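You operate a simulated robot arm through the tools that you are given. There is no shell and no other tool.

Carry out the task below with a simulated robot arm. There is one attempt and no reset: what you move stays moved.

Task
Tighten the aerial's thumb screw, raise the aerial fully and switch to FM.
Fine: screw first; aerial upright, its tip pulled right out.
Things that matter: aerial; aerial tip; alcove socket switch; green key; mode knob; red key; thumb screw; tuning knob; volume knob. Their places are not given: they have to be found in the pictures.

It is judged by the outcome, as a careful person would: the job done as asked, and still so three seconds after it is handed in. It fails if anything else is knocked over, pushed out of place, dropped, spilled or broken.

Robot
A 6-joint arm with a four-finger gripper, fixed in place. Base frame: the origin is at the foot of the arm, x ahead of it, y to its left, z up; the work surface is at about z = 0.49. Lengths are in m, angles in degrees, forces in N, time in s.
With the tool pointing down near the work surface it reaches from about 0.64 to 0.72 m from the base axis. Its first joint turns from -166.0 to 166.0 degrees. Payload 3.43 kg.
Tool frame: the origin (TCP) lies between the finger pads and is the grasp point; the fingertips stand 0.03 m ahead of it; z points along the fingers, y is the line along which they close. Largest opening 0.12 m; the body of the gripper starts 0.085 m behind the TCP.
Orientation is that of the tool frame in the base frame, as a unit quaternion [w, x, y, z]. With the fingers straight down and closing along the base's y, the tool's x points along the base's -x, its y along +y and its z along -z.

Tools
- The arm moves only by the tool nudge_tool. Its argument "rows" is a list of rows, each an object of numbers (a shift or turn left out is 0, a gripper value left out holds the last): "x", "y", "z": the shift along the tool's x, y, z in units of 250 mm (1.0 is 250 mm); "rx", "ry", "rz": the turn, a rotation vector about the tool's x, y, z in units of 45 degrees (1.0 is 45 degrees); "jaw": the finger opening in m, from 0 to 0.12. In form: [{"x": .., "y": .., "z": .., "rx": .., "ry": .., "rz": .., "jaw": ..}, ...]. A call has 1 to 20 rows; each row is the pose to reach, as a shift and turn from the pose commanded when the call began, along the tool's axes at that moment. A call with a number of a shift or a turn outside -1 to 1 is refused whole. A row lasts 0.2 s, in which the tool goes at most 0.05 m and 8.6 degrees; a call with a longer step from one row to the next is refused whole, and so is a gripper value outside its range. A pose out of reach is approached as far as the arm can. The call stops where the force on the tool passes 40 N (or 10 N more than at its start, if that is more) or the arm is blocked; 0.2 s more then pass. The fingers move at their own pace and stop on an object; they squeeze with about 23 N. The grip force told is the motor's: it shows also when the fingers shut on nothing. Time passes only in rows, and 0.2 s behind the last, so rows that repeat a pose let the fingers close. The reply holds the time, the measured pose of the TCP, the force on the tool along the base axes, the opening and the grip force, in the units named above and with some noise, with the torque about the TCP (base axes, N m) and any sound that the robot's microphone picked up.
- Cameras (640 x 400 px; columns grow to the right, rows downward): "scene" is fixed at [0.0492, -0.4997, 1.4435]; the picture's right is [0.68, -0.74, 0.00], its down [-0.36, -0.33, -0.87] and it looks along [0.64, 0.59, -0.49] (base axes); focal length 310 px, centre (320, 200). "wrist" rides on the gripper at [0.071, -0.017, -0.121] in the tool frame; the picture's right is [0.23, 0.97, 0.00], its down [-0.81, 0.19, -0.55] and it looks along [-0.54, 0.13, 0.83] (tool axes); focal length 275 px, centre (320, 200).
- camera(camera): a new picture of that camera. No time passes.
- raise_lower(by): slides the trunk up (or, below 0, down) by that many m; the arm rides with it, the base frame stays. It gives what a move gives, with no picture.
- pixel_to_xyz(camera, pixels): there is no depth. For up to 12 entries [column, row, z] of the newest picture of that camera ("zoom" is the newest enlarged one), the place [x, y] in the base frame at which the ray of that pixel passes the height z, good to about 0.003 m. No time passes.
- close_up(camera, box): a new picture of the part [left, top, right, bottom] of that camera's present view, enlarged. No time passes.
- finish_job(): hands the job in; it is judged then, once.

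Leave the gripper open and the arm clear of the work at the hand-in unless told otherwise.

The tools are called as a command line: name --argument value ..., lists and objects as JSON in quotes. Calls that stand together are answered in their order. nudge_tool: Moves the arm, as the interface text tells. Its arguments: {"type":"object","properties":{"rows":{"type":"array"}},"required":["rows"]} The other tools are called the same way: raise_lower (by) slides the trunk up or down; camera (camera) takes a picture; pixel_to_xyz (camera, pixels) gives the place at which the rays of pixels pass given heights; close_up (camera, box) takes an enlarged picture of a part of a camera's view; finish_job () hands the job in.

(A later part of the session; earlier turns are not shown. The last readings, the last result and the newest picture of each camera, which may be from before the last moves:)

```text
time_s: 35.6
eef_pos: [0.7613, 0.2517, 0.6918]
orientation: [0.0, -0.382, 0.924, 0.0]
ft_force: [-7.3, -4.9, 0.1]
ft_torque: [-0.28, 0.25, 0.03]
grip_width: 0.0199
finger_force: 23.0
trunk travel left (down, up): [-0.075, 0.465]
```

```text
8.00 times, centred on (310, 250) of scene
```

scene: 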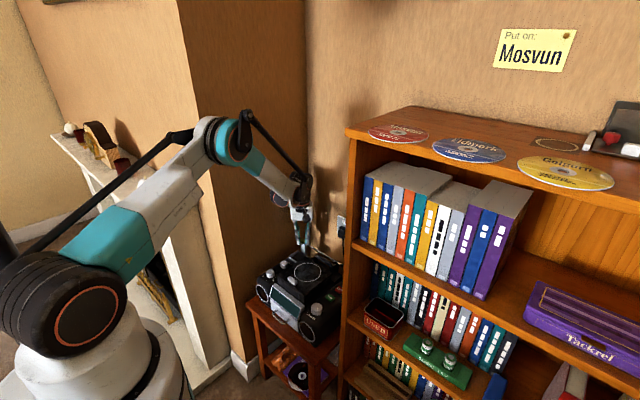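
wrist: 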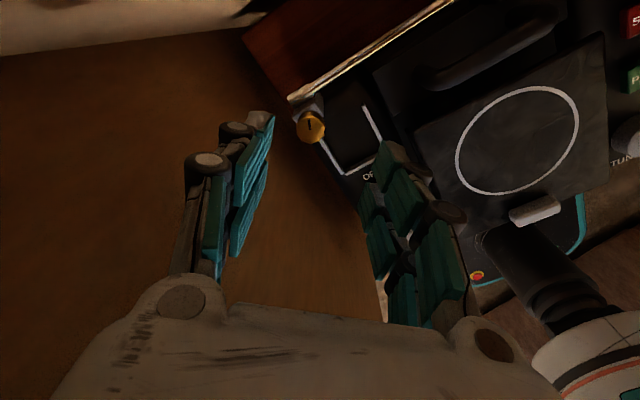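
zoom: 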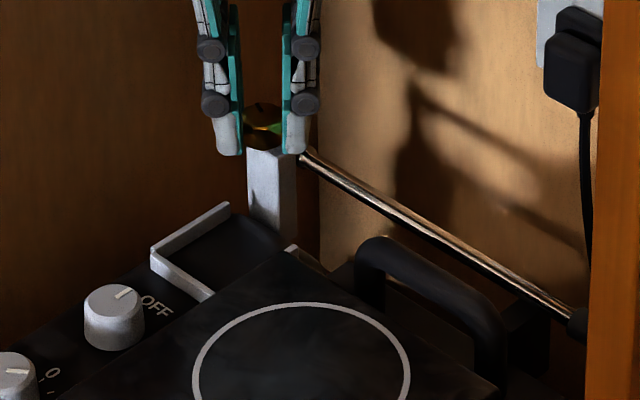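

The radio hasn't moved further. The cap has turned 270° and is still free. I'll regrip again.

nudge_tool --rows '[{"jaw": 0.045}, {"jaw": 0.045}, {"z": -0.05}, {"z": -0.1}, {"z": -0.1, "rz": -0.167}, {"z": -0.1, "rz": -0.333}, {"z": -0.1, "rz": -0.5}, {"z": -0.1, "rz": -0.667}, {"z": -0.1, "rz": -0.833}, {"z": -0.1, "rz": -1.0}]'

nudge_tool --rows '[{"rz": -0.167}, {"rz": -0.333}, {"rz": -0.5}, {"rz": -0.667}, {"rz": -0.833}, {"rz": -1.0}, {"z": 0.05, "rz": -1.0}, {"z": 0.1, "rz": -1.0}, {"z": 0.1, "rz": -1.0}]'

close_up --camera "wrist" --box '[280, 140, 360, 190]'

```text
time_s: 37.8
eef_pos: [0.7605, 0.2502, 0.7184]
orientation: [0.0, 0.708, -0.706, -0.001]
ft_force: [0.3, -0.1, -0.3]
ft_torque: [0.02, 0.01, -0.04]
grip_width: 0.045
finger_force: 0.0
trunk travel left (down, up): [-0.075, 0.465]
```

```text
time_s: 39.8
eef_pos: [0.7621, 0.2525, 0.6919]
orientation: [0.0, 0.924, -0.384, 0.001]
ft_force: [-0.3, 1.3, 0.1]
ft_torque: [-0.01, 0.02, -0.06]
grip_width: 0.0452
finger_force: 0.0
trunk travel left (down, up): [-0.075, 0.465]
```

```text
8.00 times, centred on (320, 165) of wrist
```

zoom: 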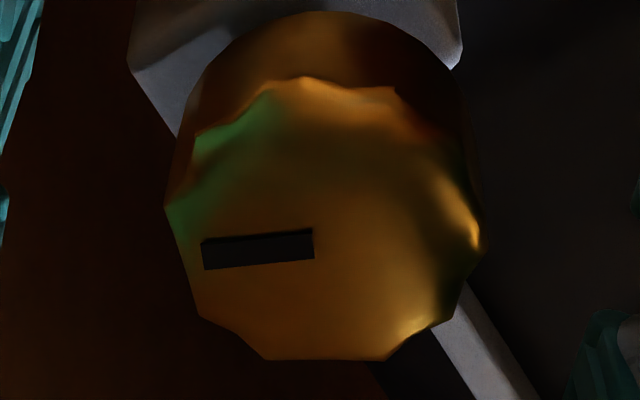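

Well centred, and the mark now points "left" (270°). I'll close and turn 45°.

nudge_tool --rows '[{"y": 0.001}, {"y": 0.001, "jaw": 0.03}, {"y": 0.001, "jaw": 0.02}, {"y": 0.001, "jaw": 0.0}, {"y": 0.001, "jaw": 0.0}]'

nudge_tool --rows '[{"rz": 0.125}, {"rz": 0.25}, {"rz": 0.375}, {"rz": 0.5}, {"rz": 0.625}, {"rz": 0.75}, {"rz": 0.875}, {"rz": 1.0}]'

close_up --camera "wrist" --box '[280, 140, 360, 190]'

```text
time_s: 41.0
eef_pos: [0.761, 0.2518, 0.6917]
orientation: [-0.001, 0.924, -0.383, 0.0]
ft_force: [3.5, -0.1, 0.9]
ft_torque: [-0.02, -0.19, 0.02]
grip_width: 0.02
finger_force: 23.5
trunk travel left (down, up): [-0.075, 0.465]
```

```text
time_s: 42.8
eef_pos: [0.7607, 0.251, 0.6929]
orientation: [0.0, -0.707, 0.708, 0.0]
ft_force: [9.3, -0.3, 2.5]
ft_torque: [0.05, -0.22, 0.21]
grip_width: 0.0201
finger_force: 23.1
trunk travel left (down, up): [-0.075, 0.465]
```

```text
8.00 times, centred on (320, 165) of wrist
```

zoom: 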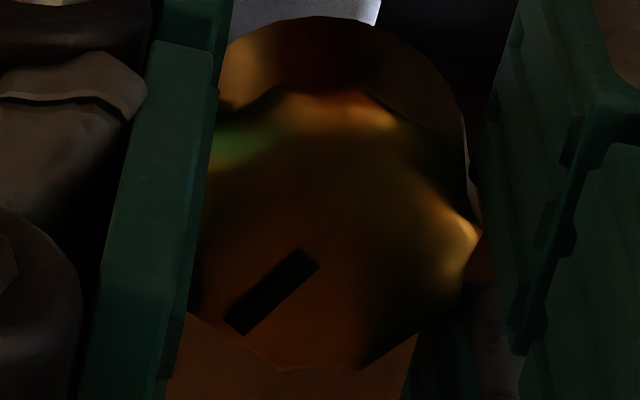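

Now there is a torque of 0.21 N·m about z, and the mark lagged about 35° behind the gripper. The screw has come to its stop at roughly 280° and the fingers slipped round it, so it looks tight. I'll open, rise, and check the mark and the radio.

nudge_tool --rows '[{"jaw": 0.045}, {"jaw": 0.045}, {"z": -0.05}, {"z": -0.1}, {"z": -0.1, "rz": -0.167}, {"z": -0.1, "rz": -0.333}, {"z": -0.1, "rz": -0.5}, {"z": -0.1, "rz": -0.667}, {"z": -0.1, "rz": -0.833}, {"z": -0.1, "rz": -1.0}, {"z": -0.1, "rz": -1.0}]'

close_up --camera "wrist" --box '[280, 125, 360, 175]'

close_up --camera "scene" --box '[270, 225, 350, 275]'

```text
time_s: 45.2
eef_pos: [0.7609, 0.2514, 0.7166]
orientation: [0.0, 0.924, -0.382, 0.0]
ft_force: [-0.1, -0.8, -0.1]
ft_torque: [-0.01, 0.0, 0.0]
grip_width: 0.045
finger_force: 0.1
trunk travel left (down, up): [-0.075, 0.465]
```

```text
8.00 times, centred on (320, 150) of wrist
```

zoom: 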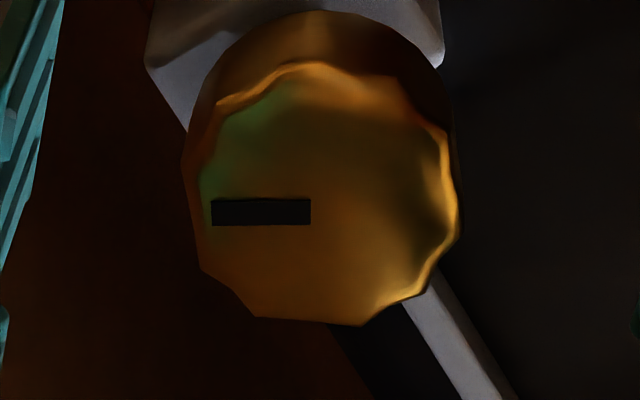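

```text
8.00 times, centred on (310, 250) of scene
```

zoom: 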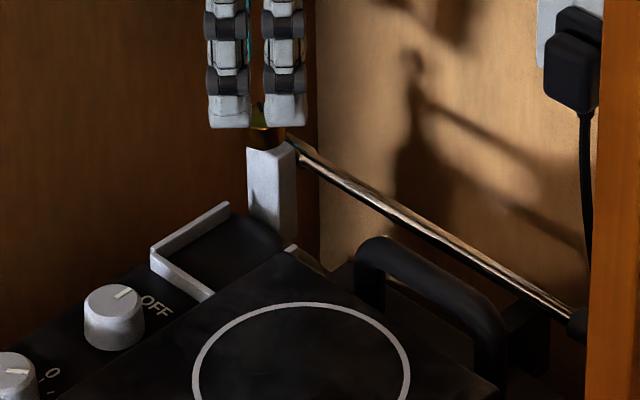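

The mark is at exactly "left" now, about 277° in total, and the radio is steady. For certainty I'll take one more grip and try a further 30° to confirm it is at its stop.

nudge_tool --rows '[{"z": 0.05}, {"z": 0.1}, {"z": 0.1, "jaw": 0.03}, {"z": 0.1, "jaw": 0.02}, {"z": 0.1, "jaw": 0.0}, {"z": 0.1, "jaw": 0.0}, {"z": 0.1, "rz": 0.125}, {"z": 0.1, "rz": 0.25}, {"z": 0.1, "rz": 0.375}, {"z": 0.1, "rz": 0.5}]'

close_up --camera "wrist" --box '[280, 140, 360, 190]'

```text
time_s: 47.4
eef_pos: [0.7609, 0.2503, 0.6926]
orientation: [0.001, 0.831, -0.556, 0.0]
ft_force: [3.9, -1.0, 1.1]
ft_torque: [-0.04, -0.09, 0.11]
grip_width: 0.0203
finger_force: 23.2
trunk travel left (down, up): [-0.075, 0.465]
```

```text
8.00 times, centred on (320, 165) of wrist
```

zoom: 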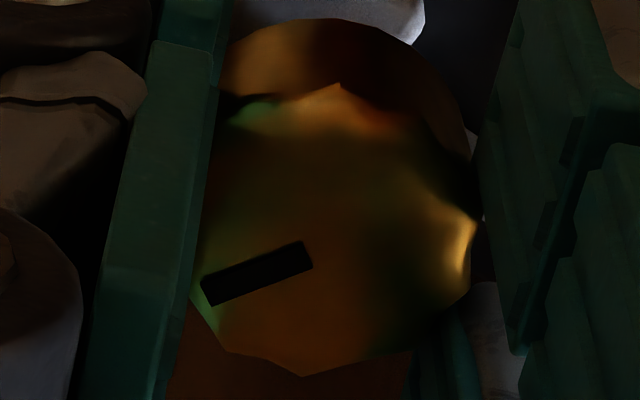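

The mark lagged again, so the screw is hard against its stop. Screw done. I'll open, rise 0.1 m and turn to close along x, to get a view of the aerial.

nudge_tool --rows '[{"jaw": 0.05}, {"jaw": 0.05}, {"z": -0.1}, {"z": -0.2}, {"z": -0.3, "rz": 0.1}, {"z": -0.4, "rz": 0.25}, {"z": -0.45, "rz": 0.4}, {"z": -0.5, "rz": 0.5}, {"x": 0.05, "z": -0.5, "rz": 0.5}]'

camera --camera "wrist"

close_up --camera "scene" --box '[230, 200, 370, 390]'

```text
time_s: 49.4
eef_pos: [0.765, 0.2412, 0.8177]
orientation: [0.001, 0.707, -0.707, 0.0]
ft_force: [-0.1, 0.8, -0.1]
ft_torque: [0.0, -0.02, 0.01]
grip_width: 0.0499
finger_force: 0.0
trunk travel left (down, up): [-0.075, 0.465]
```

```text
taken
```

wrist: 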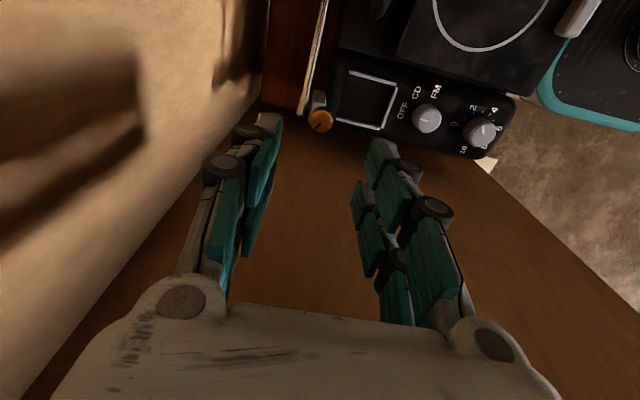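

```text
2.11 times, centred on (300, 295) of scene
```

zoom: 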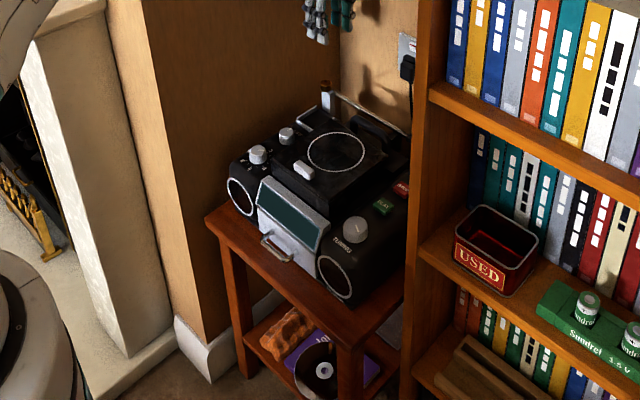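

Next I'll move along -y to above the aerial's far end (y of about 0.07), keeping z = 0.82.

nudge_tool --rows '[{"x": 0.17}, {"x": 0.34}, {"x": 0.51}, {"x": 0.68}, {"x": 0.68}]'

camera --camera "wrist"

camera --camera "scene"

```text
time_s: 50.6
eef_pos: [0.7663, 0.0678, 0.817]
orientation: [0.0, 0.708, -0.706, 0.001]
ft_force: [0.3, -0.3, -0.1]
ft_torque: [0.03, -0.02, 0.03]
grip_width: 0.0499
finger_force: 0.1
trunk travel left (down, up): [-0.075, 0.465]
```

```text
taken
```

wrist: 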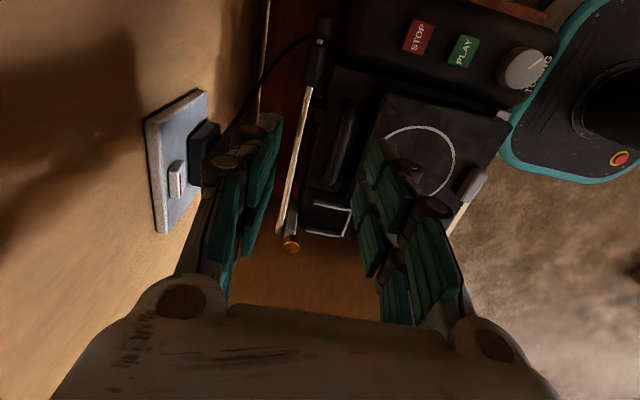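

```text
taken
```

scene: 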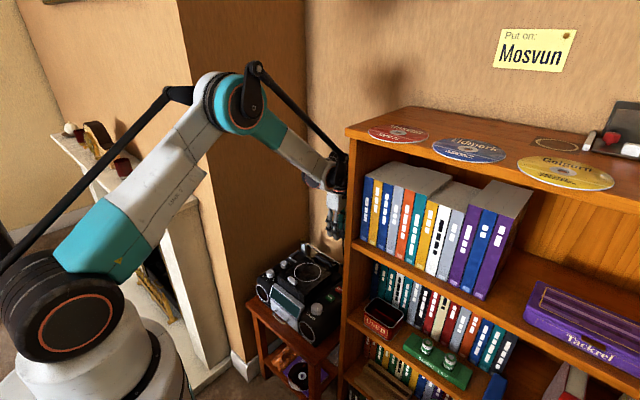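

I see the whole aerial: screw at (291,244), rod up to the sleeve near (315,60) and the tip knob at (325,28). The socket's plug at (205,145) is close to the +x finger, so I'll look at both more closely before descending.

close_up --camera "wrist" --box '[270, 0, 350, 60]'

close_up --camera "wrist" --box '[130, 70, 330, 260]'

close_up --camera "scene" --box '[300, 190, 360, 260]'

```text
6.67 times, centred on (310, 30) of wrist
```

zoom: 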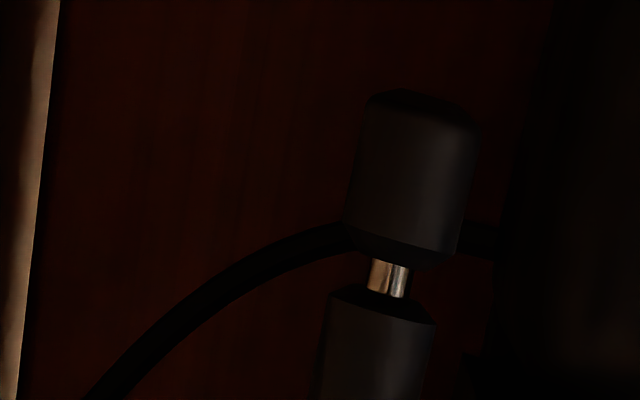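

```text
2.11 times, centred on (230, 165) of wrist
```

zoom: 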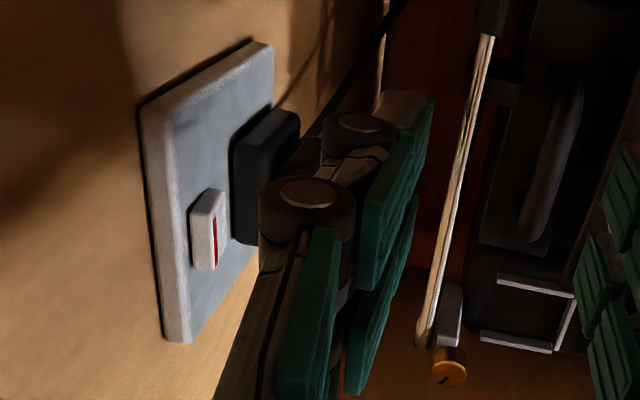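

```text
5.71 times, centred on (330, 225) of scene
```

zoom: 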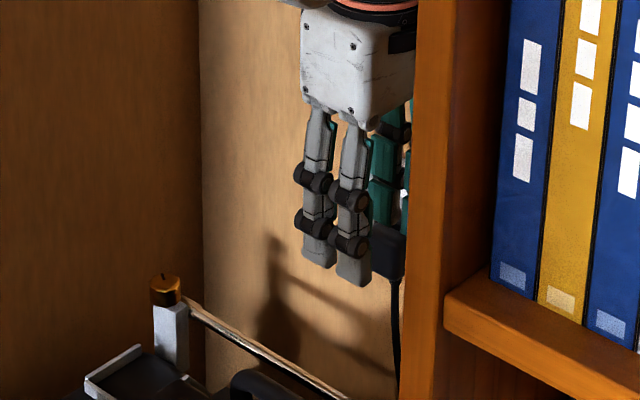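

The aerial's axis is at x of about 0.778 and z of about 0.649. The pivot is near (0.778, 0.2505, 0.649), the sleeve spans y = 0.018–0.055, and the tip knob y = -0.007–0.014. The plug sits near (0.825, 0.083, 0.75). I'll narrow the jaw to 0.03 and go above the sleeve at y = 0.032, z = 0.72, staying clear of the plug.

nudge_tool --rows '[{"x": 0.05, "y": -0.015, "jaw": 0.03}, {"x": 0.1, "y": -0.03}, {"x": 0.144, "y": -0.047}, {"x": 0.144, "y": -0.047, "z": 0.13}, {"x": 0.144, "y": -0.047, "z": 0.26}, {"x": 0.144, "y": -0.047, "z": 0.388}, {"x": 0.144, "y": -0.047, "z": 0.388}]'

camera --camera "wrist"

close_up --camera "wrist" --box '[260, 60, 380, 200]'

```text
time_s: 52.2
eef_pos: [0.7757, 0.0315, 0.7217]
orientation: [0.0, -0.707, 0.707, 0.001]
ft_force: [-1.3, 0.3, 0.1]
ft_torque: [0.01, 0.01, -0.02]
grip_width: 0.0301
finger_force: 0.0
trunk travel left (down, up): [-0.075, 0.465]
```

```text
taken
```

wrist: 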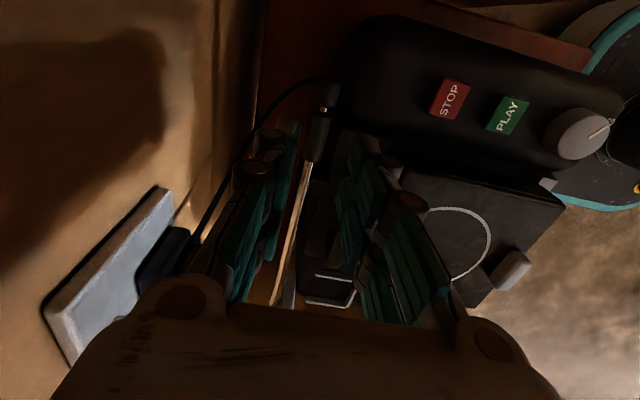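

```text
2.86 times, centred on (320, 130) of wrist
```

zoom: 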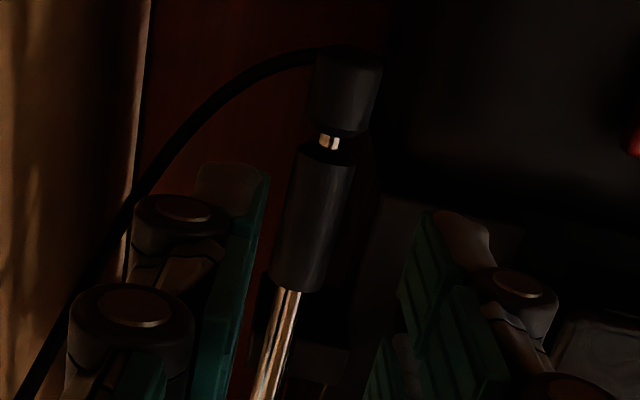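

The sleeve is centred between the fingers, only about 1.7 mm off toward +x. I'll correct that and lower to z = 0.655.

nudge_tool --rows '[{"y": -0.007, "z": 0.0}, {"y": -0.007, "z": 0.1}, {"y": -0.007, "z": 0.2}, {"y": -0.007, "z": 0.265}, {"y": -0.007, "z": 0.265}]'

close_up --camera "wrist" --box '[240, 80, 400, 220]'

camera --camera "wrist"

```text
time_s: 53.4
eef_pos: [0.7813, 0.0344, 0.6517]
orientation: [0.001, 0.708, -0.707, 0.0]
ft_force: [0.6, -0.6, -0.6]
ft_torque: [0.0, 0.03, 0.0]
grip_width: 0.0301
finger_force: 0.0
trunk travel left (down, up): [-0.075, 0.465]
```

```text
2.86 times, centred on (320, 150) of wrist
```

zoom: 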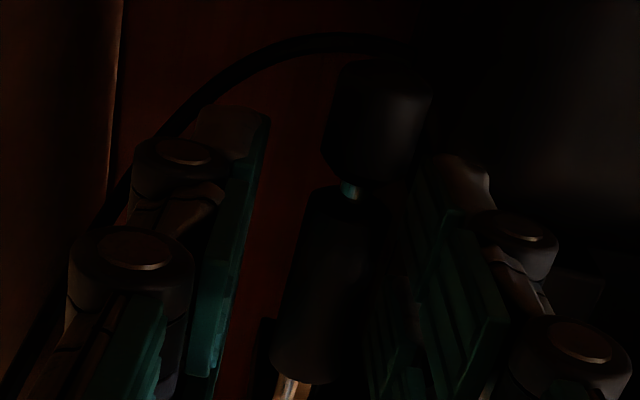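

```text
taken
```

wrist: 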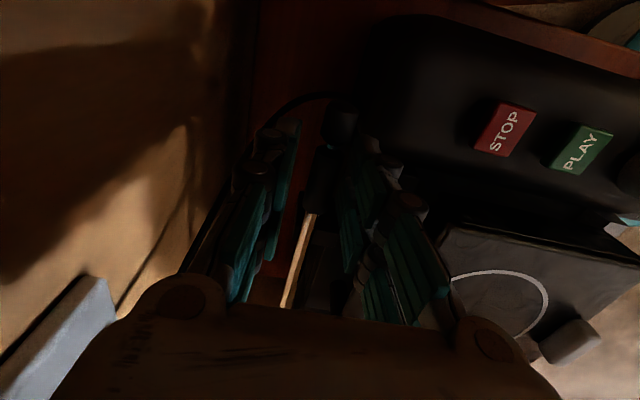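

The sleeve sits centred between the fingers. I'll close on it now.

nudge_tool --rows '[{"jaw": 0.02}, {"jaw": 0.012}, {"jaw": 0.0}, {"jaw": 0.0}]'

close_up --camera "scene" --box '[270, 225, 350, 275]'

```text
time_s: 54.4
eef_pos: [0.7805, 0.0341, 0.654]
orientation: [0.0, 0.707, -0.707, 0.0]
ft_force: [-12.5, 1.8, 0.5]
ft_torque: [-0.11, 0.16, -0.37]
grip_width: 0.015
finger_force: 22.9
trunk travel left (down, up): [-0.075, 0.465]
```

```text
8.00 times, centred on (310, 250) of scene
```

zoom: 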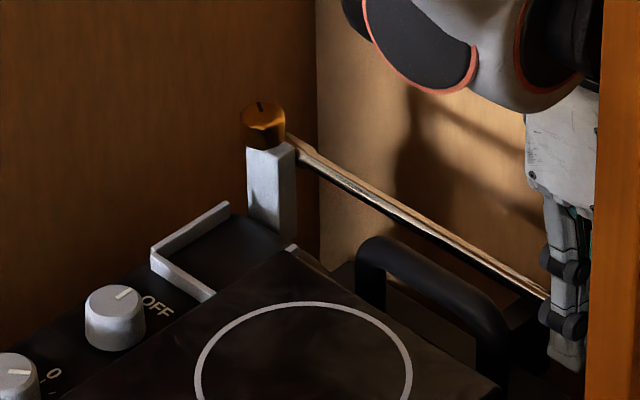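

Gripped at 0.015 m. There is a -12 N pull along x, so the tool is a bit too far toward +x. I'll ease it by 0.8 mm.

nudge_tool --rows '[{"y": 0.0015}, {"y": 0.003}, {"y": 0.003}]'

```text
time_s: 55.2
eef_pos: [0.7792, 0.0339, 0.6521]
orientation: [0.001, -0.707, 0.707, 0.0]
ft_force: [10.4, 7.3, 2.9]
ft_torque: [0.73, -0.23, -0.43]
grip_width: 0.0149
finger_force: 22.9
trunk travel left (down, up): [-0.075, 0.465]
```

nudge_tool --rows '[{"y": -0.0013}, {"y": -0.0013}]'

```text
time_s: 55.8
eef_pos: [0.7789, 0.0336, 0.6534]
orientation: [0.0, 0.707, -0.707, 0.0]
ft_force: [9.9, 6.6, 0.1]
ft_torque: [-0.04, -0.16, -0.54]
grip_width: 0.015
finger_force: 23.4
trunk travel left (down, up): [-0.075, 0.465]
```

The side load stays around 10 N, which is acceptable. Next I'll raise along an arc about the pivot (radius 0.217 m), first to 10°, and check the forces.

nudge_tool --rows '[{"x": -0.0005, "z": -0.03}, {"x": -0.0033, "z": -0.0757}, {"x": -0.0074, "z": -0.113}, {"x": -0.0132, "z": -0.1507}]'

close_up --camera "scene" --box '[270, 225, 350, 275]'

```text
time_s: 56.8
eef_pos: [0.7785, 0.0363, 0.6925]
orientation: [0.0, -0.707, 0.708, 0.0]
ft_force: [6.7, -2.5, -0.2]
ft_torque: [-0.74, -0.11, -0.46]
grip_width: 0.0152
finger_force: 22.6
trunk travel left (down, up): [-0.075, 0.465]
```

```text
8.00 times, centred on (310, 250) of scene
```

zoom: 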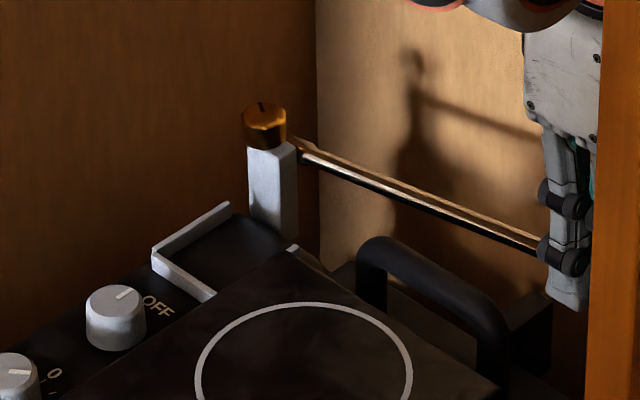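

The aerial rises well and the forces stay low. I'll continue from 10° to 30°.

nudge_tool --rows '[{"x": -0.0164, "z": -0.074}, {"x": -0.0391, "z": -0.1462}, {"x": -0.0681, "z": -0.2161}, {"x": -0.1031, "z": -0.2833}]'

close_up --camera "scene" --box '[270, 215, 350, 275]'

```text
time_s: 57.8
eef_pos: [0.7789, 0.0627, 0.7629]
orientation: [0.0, 0.708, -0.706, -0.001]
ft_force: [0.6, 2.3, -0.3]
ft_torque: [-0.29, -0.22, -0.19]
grip_width: 0.0157
finger_force: 23.0
trunk travel left (down, up): [-0.075, 0.465]
```

```text
6.67 times, centred on (310, 245) of scene
```

zoom: 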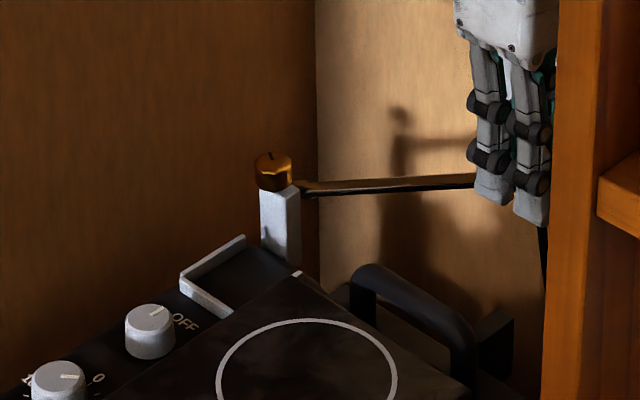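

30° and the forces are near zero. Before continuing I'll check the plug's clearance in the wrist view.

camera --camera "wrist"

close_up --camera "wrist" --box '[100, 80, 360, 300]'

```text
taken
```

wrist: 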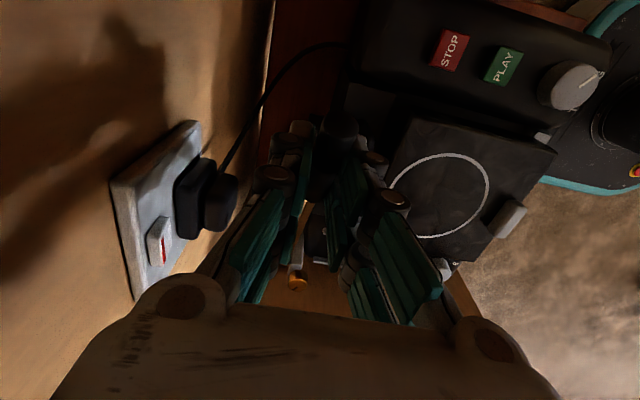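

```text
1.82 times, centred on (230, 190) of wrist
```

zoom: 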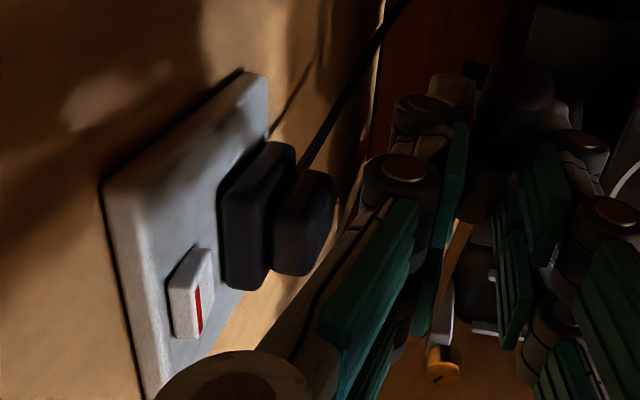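

Triangulated, the plug's nearest face is at x of about 0.825 and z of about 0.72–0.75, while the finger's outer side is near 0.81 and moving up above it. That is clear, so I'll continue from 30° to 55°.

nudge_tool --rows '[{"x": -0.0406, "z": -0.0639}, {"x": -0.0868, "z": -0.124}, {"x": -0.1379, "z": -0.1798}, {"x": -0.1938, "z": -0.2309}, {"x": -0.2538, "z": -0.2771}]'

close_up --camera "scene" --box '[250, 190, 350, 275]'

```text
time_s: 59.0
eef_pos: [0.7799, 0.1255, 0.8328]
orientation: [0.001, 0.707, -0.707, -0.001]
ft_force: [-1.3, -2.7, -2.8]
ft_torque: [-0.64, 0.04, 0.02]
grip_width: 0.0157
finger_force: 23.0
trunk travel left (down, up): [-0.075, 0.465]
```

```text
4.71 times, centred on (300, 232) of scene
```

zoom: 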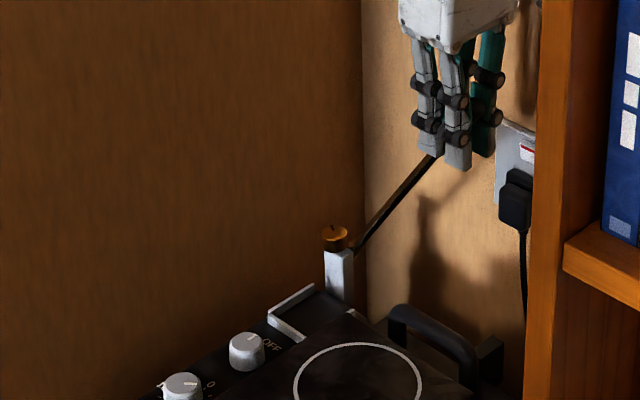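

Forces stay small at 55°. Continuing to 80°.

nudge_tool --rows '[{"x": -0.0639, "z": -0.0406}, {"x": -0.1311, "z": -0.0756}, {"x": -0.201, "z": -0.1046}, {"x": -0.2732, "z": -0.1273}, {"x": -0.3472, "z": -0.1437}]'

close_up --camera "scene" --box '[250, 180, 350, 275]'

```text
time_s: 60.2
eef_pos: [0.7803, 0.2129, 0.8685]
orientation: [-0.001, -0.706, 0.708, 0.0]
ft_force: [5.6, -2.0, -0.9]
ft_torque: [-0.51, -0.15, -0.02]
grip_width: 0.0154
finger_force: 23.1
trunk travel left (down, up): [-0.075, 0.465]
```

```text
4.21 times, centred on (300, 228) of scene
```

zoom: 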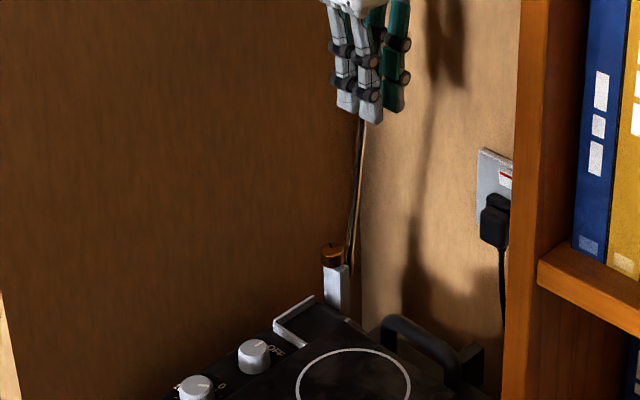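

Next, the last 10° to upright, in small steps.

nudge_tool --rows '[{"x": -0.0376, "z": -0.0055}, {"x": -0.075, "z": -0.0099}, {"x": -0.105, "z": -0.0119}, {"x": -0.135, "z": -0.013}, {"x": -0.1507, "z": -0.0132}, {"x": -0.1507, "z": -0.0132}]'

close_up --camera "scene" --box '[270, 170, 340, 255]'

camera --camera "wrist"

```text
time_s: 61.6
eef_pos: [0.7783, 0.2518, 0.8695]
orientation: [0.0, -0.707, 0.707, 0.001]
ft_force: [3.1, -2.8, -3.6]
ft_torque: [-0.65, -0.13, 0.0]
grip_width: 0.0154
finger_force: 23.1
trunk travel left (down, up): [-0.075, 0.465]
```

```text
4.71 times, centred on (305, 212) of scene
```

zoom: 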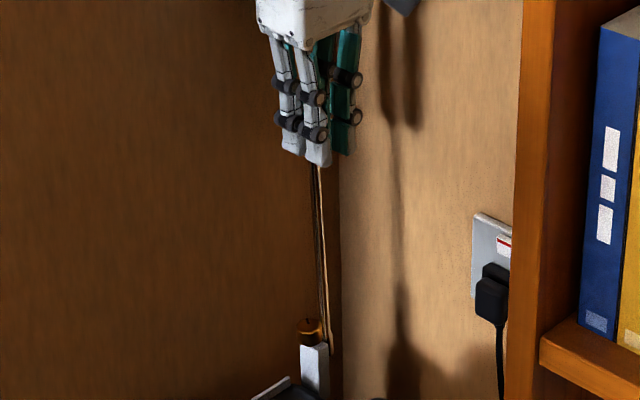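

```text
taken
```

wrist: 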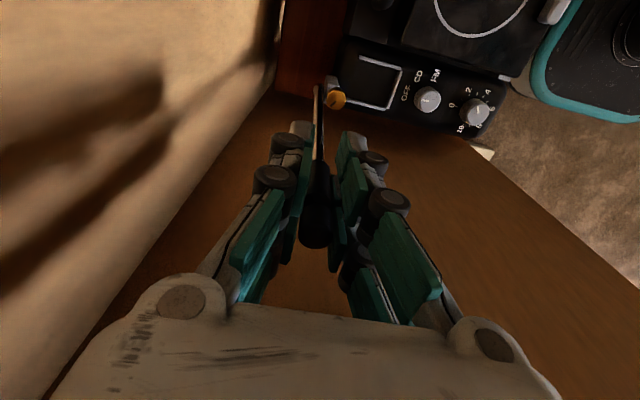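

It looks close to upright. I'll enlarge both views to judge the lean.

close_up --camera "scene" --box '[290, 200, 330, 250]'

close_up --camera "wrist" --box '[270, 70, 370, 260]'

```text
8.00 times, centred on (310, 225) of scene
```

zoom: 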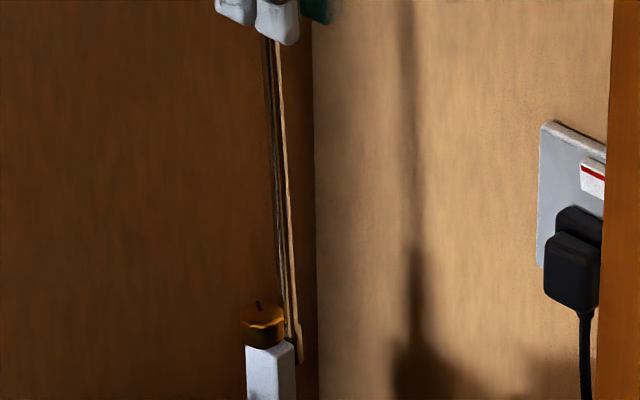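

```text
2.11 times, centred on (320, 165) of wrist
```

zoom: 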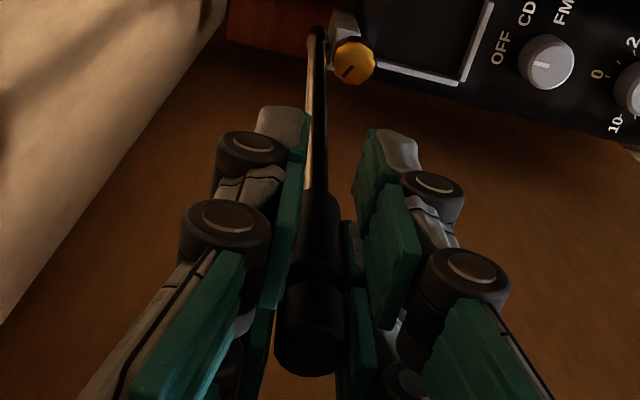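

The rod looks within a couple of degrees of vertical. I'll release gently (jaw 0.03), see whether it holds by itself, and rise so only the knob lies between the fingertips.

nudge_tool --rows '[{"jaw": 0.02}, {"jaw": 0.03}, {"jaw": 0.03}]'

close_up --camera "wrist" --box '[270, 70, 370, 260]'

close_up --camera "scene" --box '[290, 200, 330, 250]'

```text
time_s: 62.4
eef_pos: [0.778, 0.2507, 0.8708]
orientation: [0.0, -0.707, 0.708, 0.001]
ft_force: [0.1, 0.2, 0.5]
ft_torque: [0.03, -0.03, -0.03]
grip_width: 0.0301
finger_force: 0.1
trunk travel left (down, up): [-0.075, 0.465]
```

```text
2.11 times, centred on (320, 165) of wrist
```

zoom: 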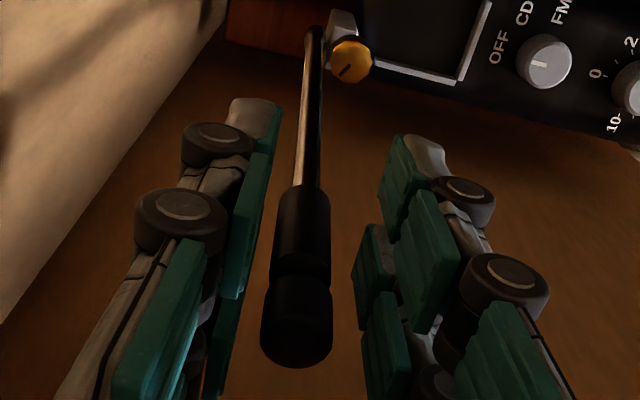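

```text
8.00 times, centred on (310, 225) of scene
```

zoom: 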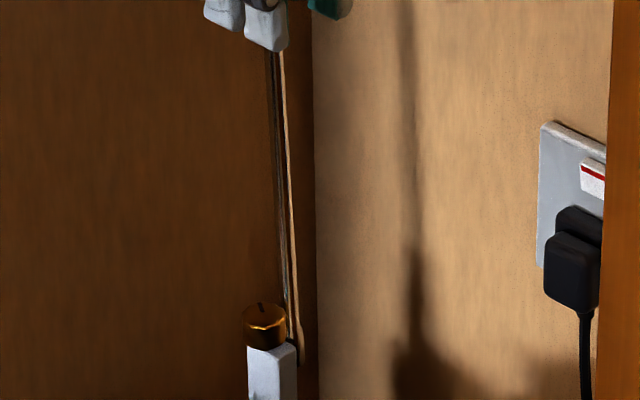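

The aerial stays up by itself. The knob is about 4 mm in +x and 2 mm in -y from the tool axis. I'll rise 44 mm with that correction, so only the knob is between the fingertips.

nudge_tool --rows '[{"x": 0.006, "y": -0.017}, {"x": 0.006, "y": -0.017, "z": -0.09}, {"x": 0.006, "y": -0.017, "z": -0.176}, {"x": 0.006, "y": -0.017, "z": -0.176}]'

close_up --camera "wrist" --box '[270, 70, 370, 230]'

close_up --camera "scene" --box '[280, 170, 330, 250]'

```text
time_s: 63.4
eef_pos: [0.7821, 0.2493, 0.9161]
orientation: [0.0, -0.706, 0.708, 0.001]
ft_force: [-0.5, 0.1, 1.5]
ft_torque: [0.01, 0.02, 0.01]
grip_width: 0.03
finger_force: 0.2
trunk travel left (down, up): [-0.075, 0.465]
```

```text
2.50 times, centred on (320, 150) of wrist
```

zoom: 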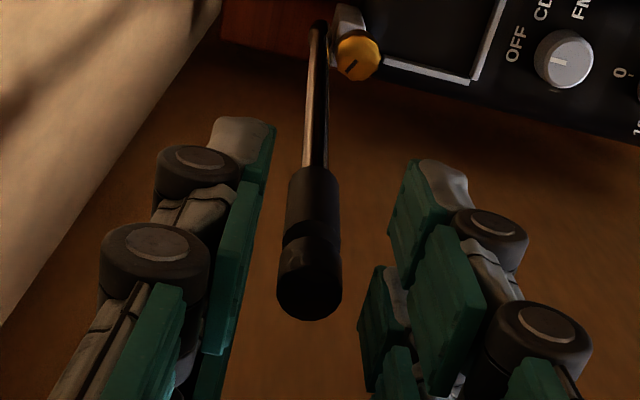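

```text
5.00 times, centred on (305, 210) of scene
```

zoom: 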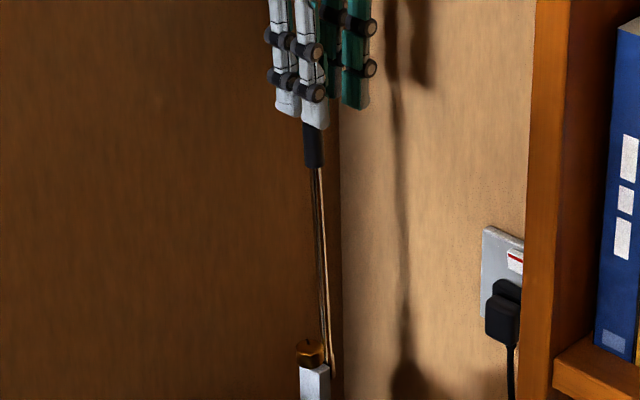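

Only the knob is between the fingertips and the sleeve is below them. It is about 2.5 mm off toward +x, so I'll correct and close on the knob.

nudge_tool --rows '[{"x": -0.006, "y": -0.01}, {"x": -0.006, "y": -0.01, "jaw": 0.02}, {"x": -0.006, "y": -0.01, "jaw": 0.012}, {"x": -0.006, "y": -0.01, "jaw": 0.0}, {"x": -0.006, "y": -0.01, "jaw": 0.0}]'

close_up --camera "scene" --box '[280, 170, 330, 250]'

close_up --camera "wrist" --box '[270, 70, 370, 230]'

```text
time_s: 64.6
eef_pos: [0.7842, 0.2489, 0.9162]
orientation: [0.0, -0.707, 0.707, 0.0]
ft_force: [-5.2, -0.1, -0.3]
ft_torque: [0.13, 0.14, 0.07]
grip_width: 0.0147
finger_force: 23.2
trunk travel left (down, up): [-0.075, 0.465]
```

```text
5.00 times, centred on (305, 210) of scene
```

zoom: 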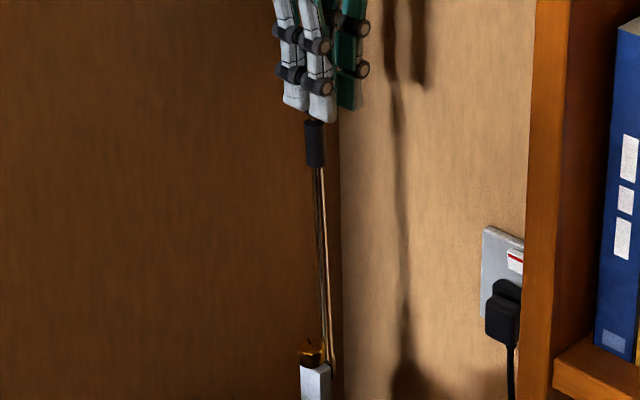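

```text
2.50 times, centred on (320, 150) of wrist
```

zoom: 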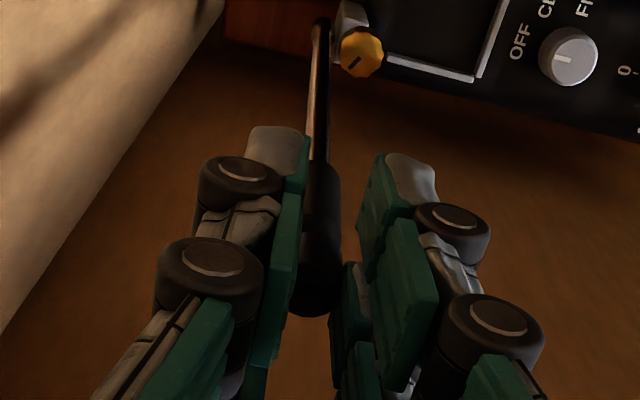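

The knob is held: opening 0.0147 m and a visible gap above the sleeve. I'll pull straight up 50 mm.

nudge_tool --rows '[{"z": -0.04}, {"z": -0.08}, {"z": -0.12}, {"z": -0.16}, {"z": -0.2}]'

close_up --camera "scene" --box '[280, 160, 330, 250]'

```text
time_s: 65.8
eef_pos: [0.7851, 0.2513, 0.9663]
orientation: [0.001, 0.707, -0.707, 0.0]
ft_force: [-1.9, 1.2, 0.0]
ft_torque: [0.26, 0.06, 0.05]
grip_width: 0.0147
finger_force: 23.6
trunk travel left (down, up): [-0.075, 0.465]
```

```text
4.44 times, centred on (305, 205) of scene
```

zoom: 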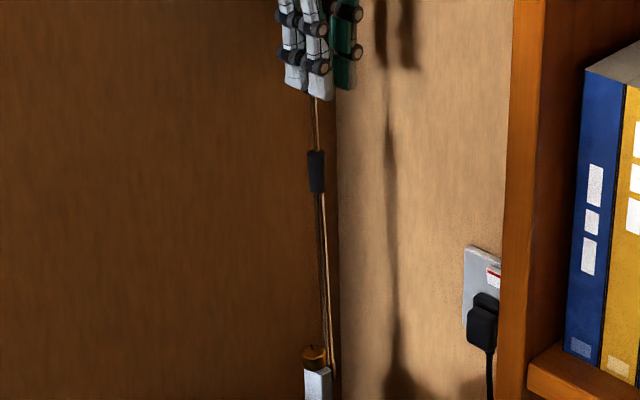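

The tip section slides out freely. I'll pull on another 80 mm and watch the force.

nudge_tool --rows '[{"z": -0.04}, {"z": -0.08}, {"z": -0.12}, {"z": -0.16}, {"z": -0.2}, {"z": -0.24}, {"z": -0.28}, {"z": -0.32}]'

close_up --camera "scene" --box '[270, 130, 340, 250]'

```text
time_s: 67.6
eef_pos: [0.7861, 0.2478, 1.0435]
orientation: [0.0, -0.706, 0.708, -0.001]
ft_force: [2.5, 1.2, -0.4]
ft_torque: [0.51, -0.08, -0.01]
grip_width: 0.0146
finger_force: 23.1
trunk travel left (down, up): [-0.075, 0.465]
```

```text
3.33 times, centred on (305, 190) of scene
```

zoom: 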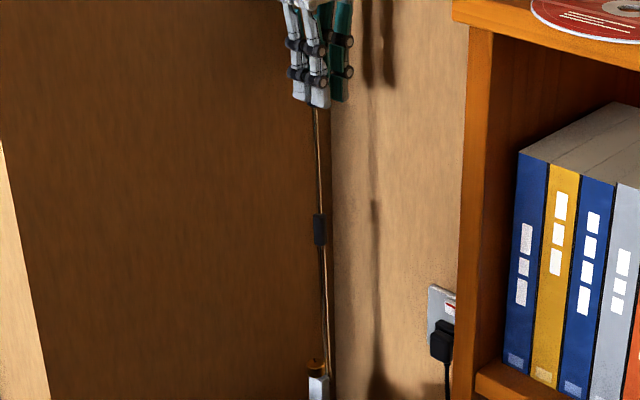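

127 mm out and still free. I'll continue in shorter calls to catch the end stop softly.

nudge_tool --rows '[{"z": -0.03}, {"z": -0.06}, {"z": -0.09}, {"z": -0.12}]'

```text
time_s: 68.6
eef_pos: [0.7847, 0.249, 1.0751]
orientation: [0.001, -0.707, 0.707, 0.0]
ft_force: [-2.4, 0.0, -0.2]
ft_torque: [-0.03, 0.04, 0.04]
grip_width: 0.0147
finger_force: 23.3
trunk travel left (down, up): [-0.075, 0.465]
```

nudge_tool --rows '[{"z": -0.025}, {"z": -0.05}, {"z": -0.075}]'

close_up --camera "scene" --box '[270, 110, 340, 250]'

```text
time_s: 69.4
eef_pos: [0.7855, 0.2508, 1.0926]
orientation: [-0.001, -0.706, 0.708, 0.001]
ft_force: [-2.1, -2.2, -11.9]
ft_torque: [-0.55, 0.1, 0.0]
grip_width: 0.0144
finger_force: 23.2
trunk travel left (down, up): [-0.075, 0.465]
```

```text
2.86 times, centred on (305, 180) of scene
```

zoom: 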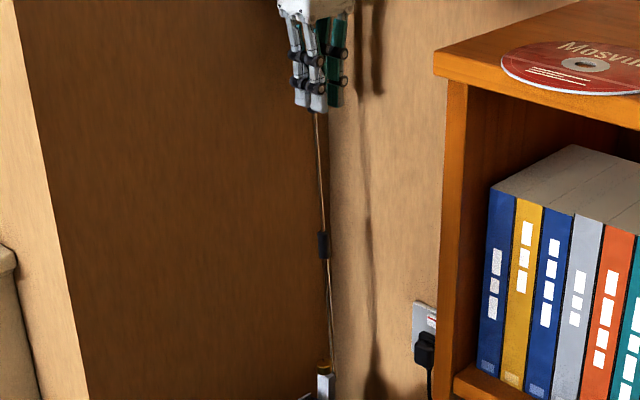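

A -12 N pull has appeared at about 176 mm extension, which should be the stop. I'll try just 2 mm more to confirm.

nudge_tool --rows '[{"z": -0.004}, {"z": -0.008}, {"z": -0.008}]'

```text
time_s: 70.2
eef_pos: [0.787, 0.252, 1.0944]
orientation: [-0.001, -0.707, 0.708, 0.0]
ft_force: [-2.7, -2.4, -13.9]
ft_torque: [-0.39, 0.02, 0.06]
grip_width: 0.0146
finger_force: 22.9
trunk travel left (down, up): [-0.075, 0.465]
```

The force only rose to -14 N, so either the fingers are slipping on the knob or something is giving. I'll look at the radio and at the knob.

close_up --camera "scene" --box '[270, 225, 350, 275]'

close_up --camera "wrist" --box '[270, 60, 370, 260]'

close_up --camera "scene" --box '[290, 130, 330, 190]'

```text
8.00 times, centred on (310, 250) of scene
```

zoom: 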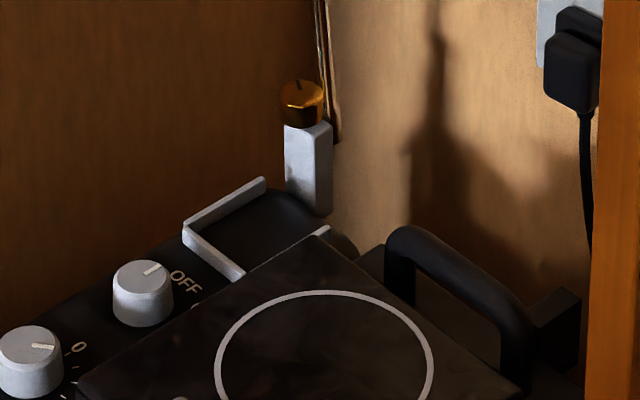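

```text
2.00 times, centred on (320, 160) of wrist
```

zoom: 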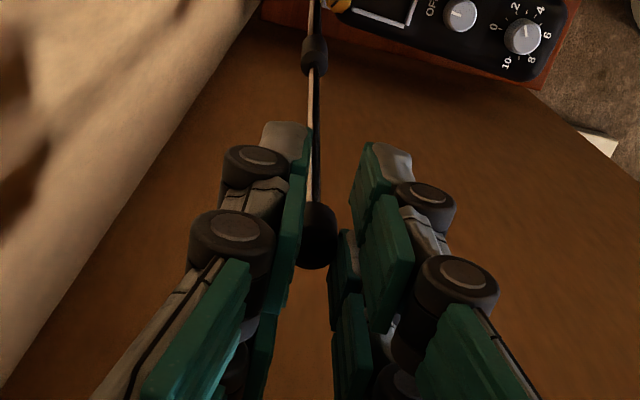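

```text
6.67 times, centred on (310, 160) of scene
```

zoom: 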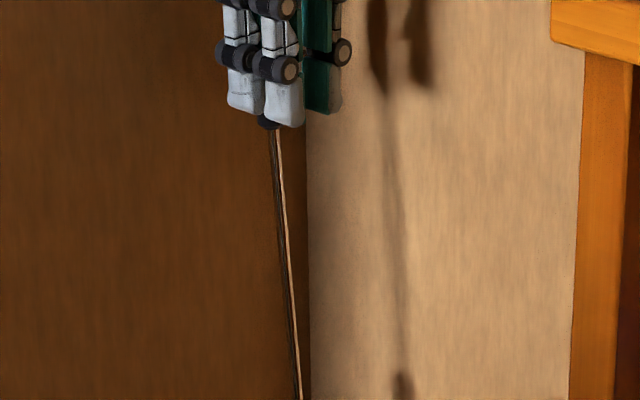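

The radio has been lifted or tilted at its rear-left corner by my pull. The telescope's stop was reached earlier and the radio is light. I'll lower straight back down 20 mm right away, so it sits again.

nudge_tool --rows '[{"z": 0.02}, {"z": 0.04}, {"z": 0.06}, {"z": 0.08}, {"z": 0.08}]'

close_up --camera "scene" --box '[270, 225, 350, 275]'

close_up --camera "scene" --box '[230, 200, 370, 390]'

```text
time_s: 71.4
eef_pos: [0.7852, 0.2503, 1.0756]
orientation: [0.0, -0.707, 0.708, -0.001]
ft_force: [3.6, 0.5, 0.0]
ft_torque: [0.33, -0.12, 0.0]
grip_width: 0.0148
finger_force: 23.1
trunk travel left (down, up): [-0.075, 0.465]
```

```text
8.00 times, centred on (310, 250) of scene
```

zoom: 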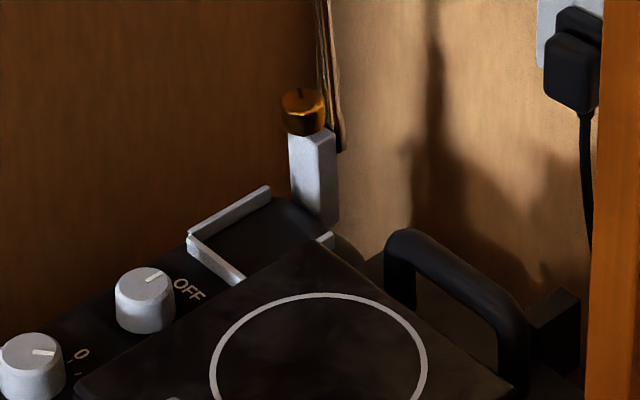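

```text
2.11 times, centred on (300, 295) of scene
```

zoom: 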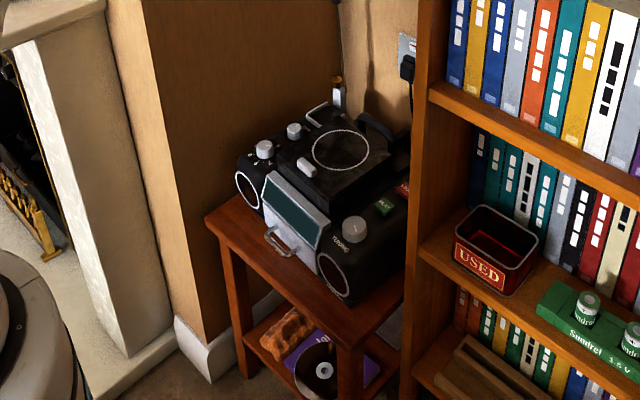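

The force is back to zero and the radio is down again, but its left side has swung back by about 2 cm. I'll let go of the knob gently and see how everything rests.

nudge_tool --rows '[{"jaw": 0.017}, {"jaw": 0.02}, {"jaw": 0.03}, {"jaw": 0.03}]'

close_up --camera "scene" --box '[270, 225, 350, 275]'

close_up --camera "wrist" --box '[220, 0, 420, 260]'

close_up --camera "scene" --box '[270, 110, 350, 250]'

```text
time_s: 72.4
eef_pos: [0.7859, 0.2499, 1.0751]
orientation: [0.0, 0.707, -0.707, 0.0]
ft_force: [3.2, -0.4, -0.5]
ft_torque: [-0.02, -0.11, -0.03]
grip_width: 0.0321
finger_force: 2.1
trunk travel left (down, up): [-0.075, 0.465]
```

```text
8.00 times, centred on (310, 250) of scene
```

zoom: 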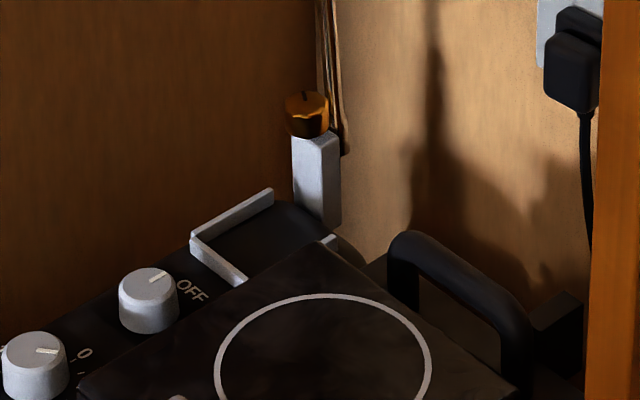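

```text
1.54 times, centred on (320, 130) of wrist
```

zoom: 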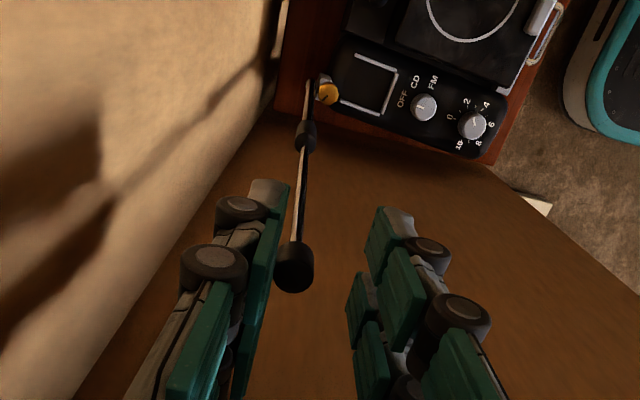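

```text
2.86 times, centred on (310, 180) of scene
```

zoom: 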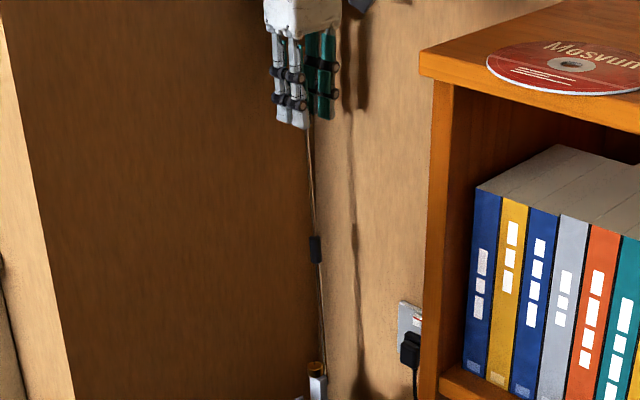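

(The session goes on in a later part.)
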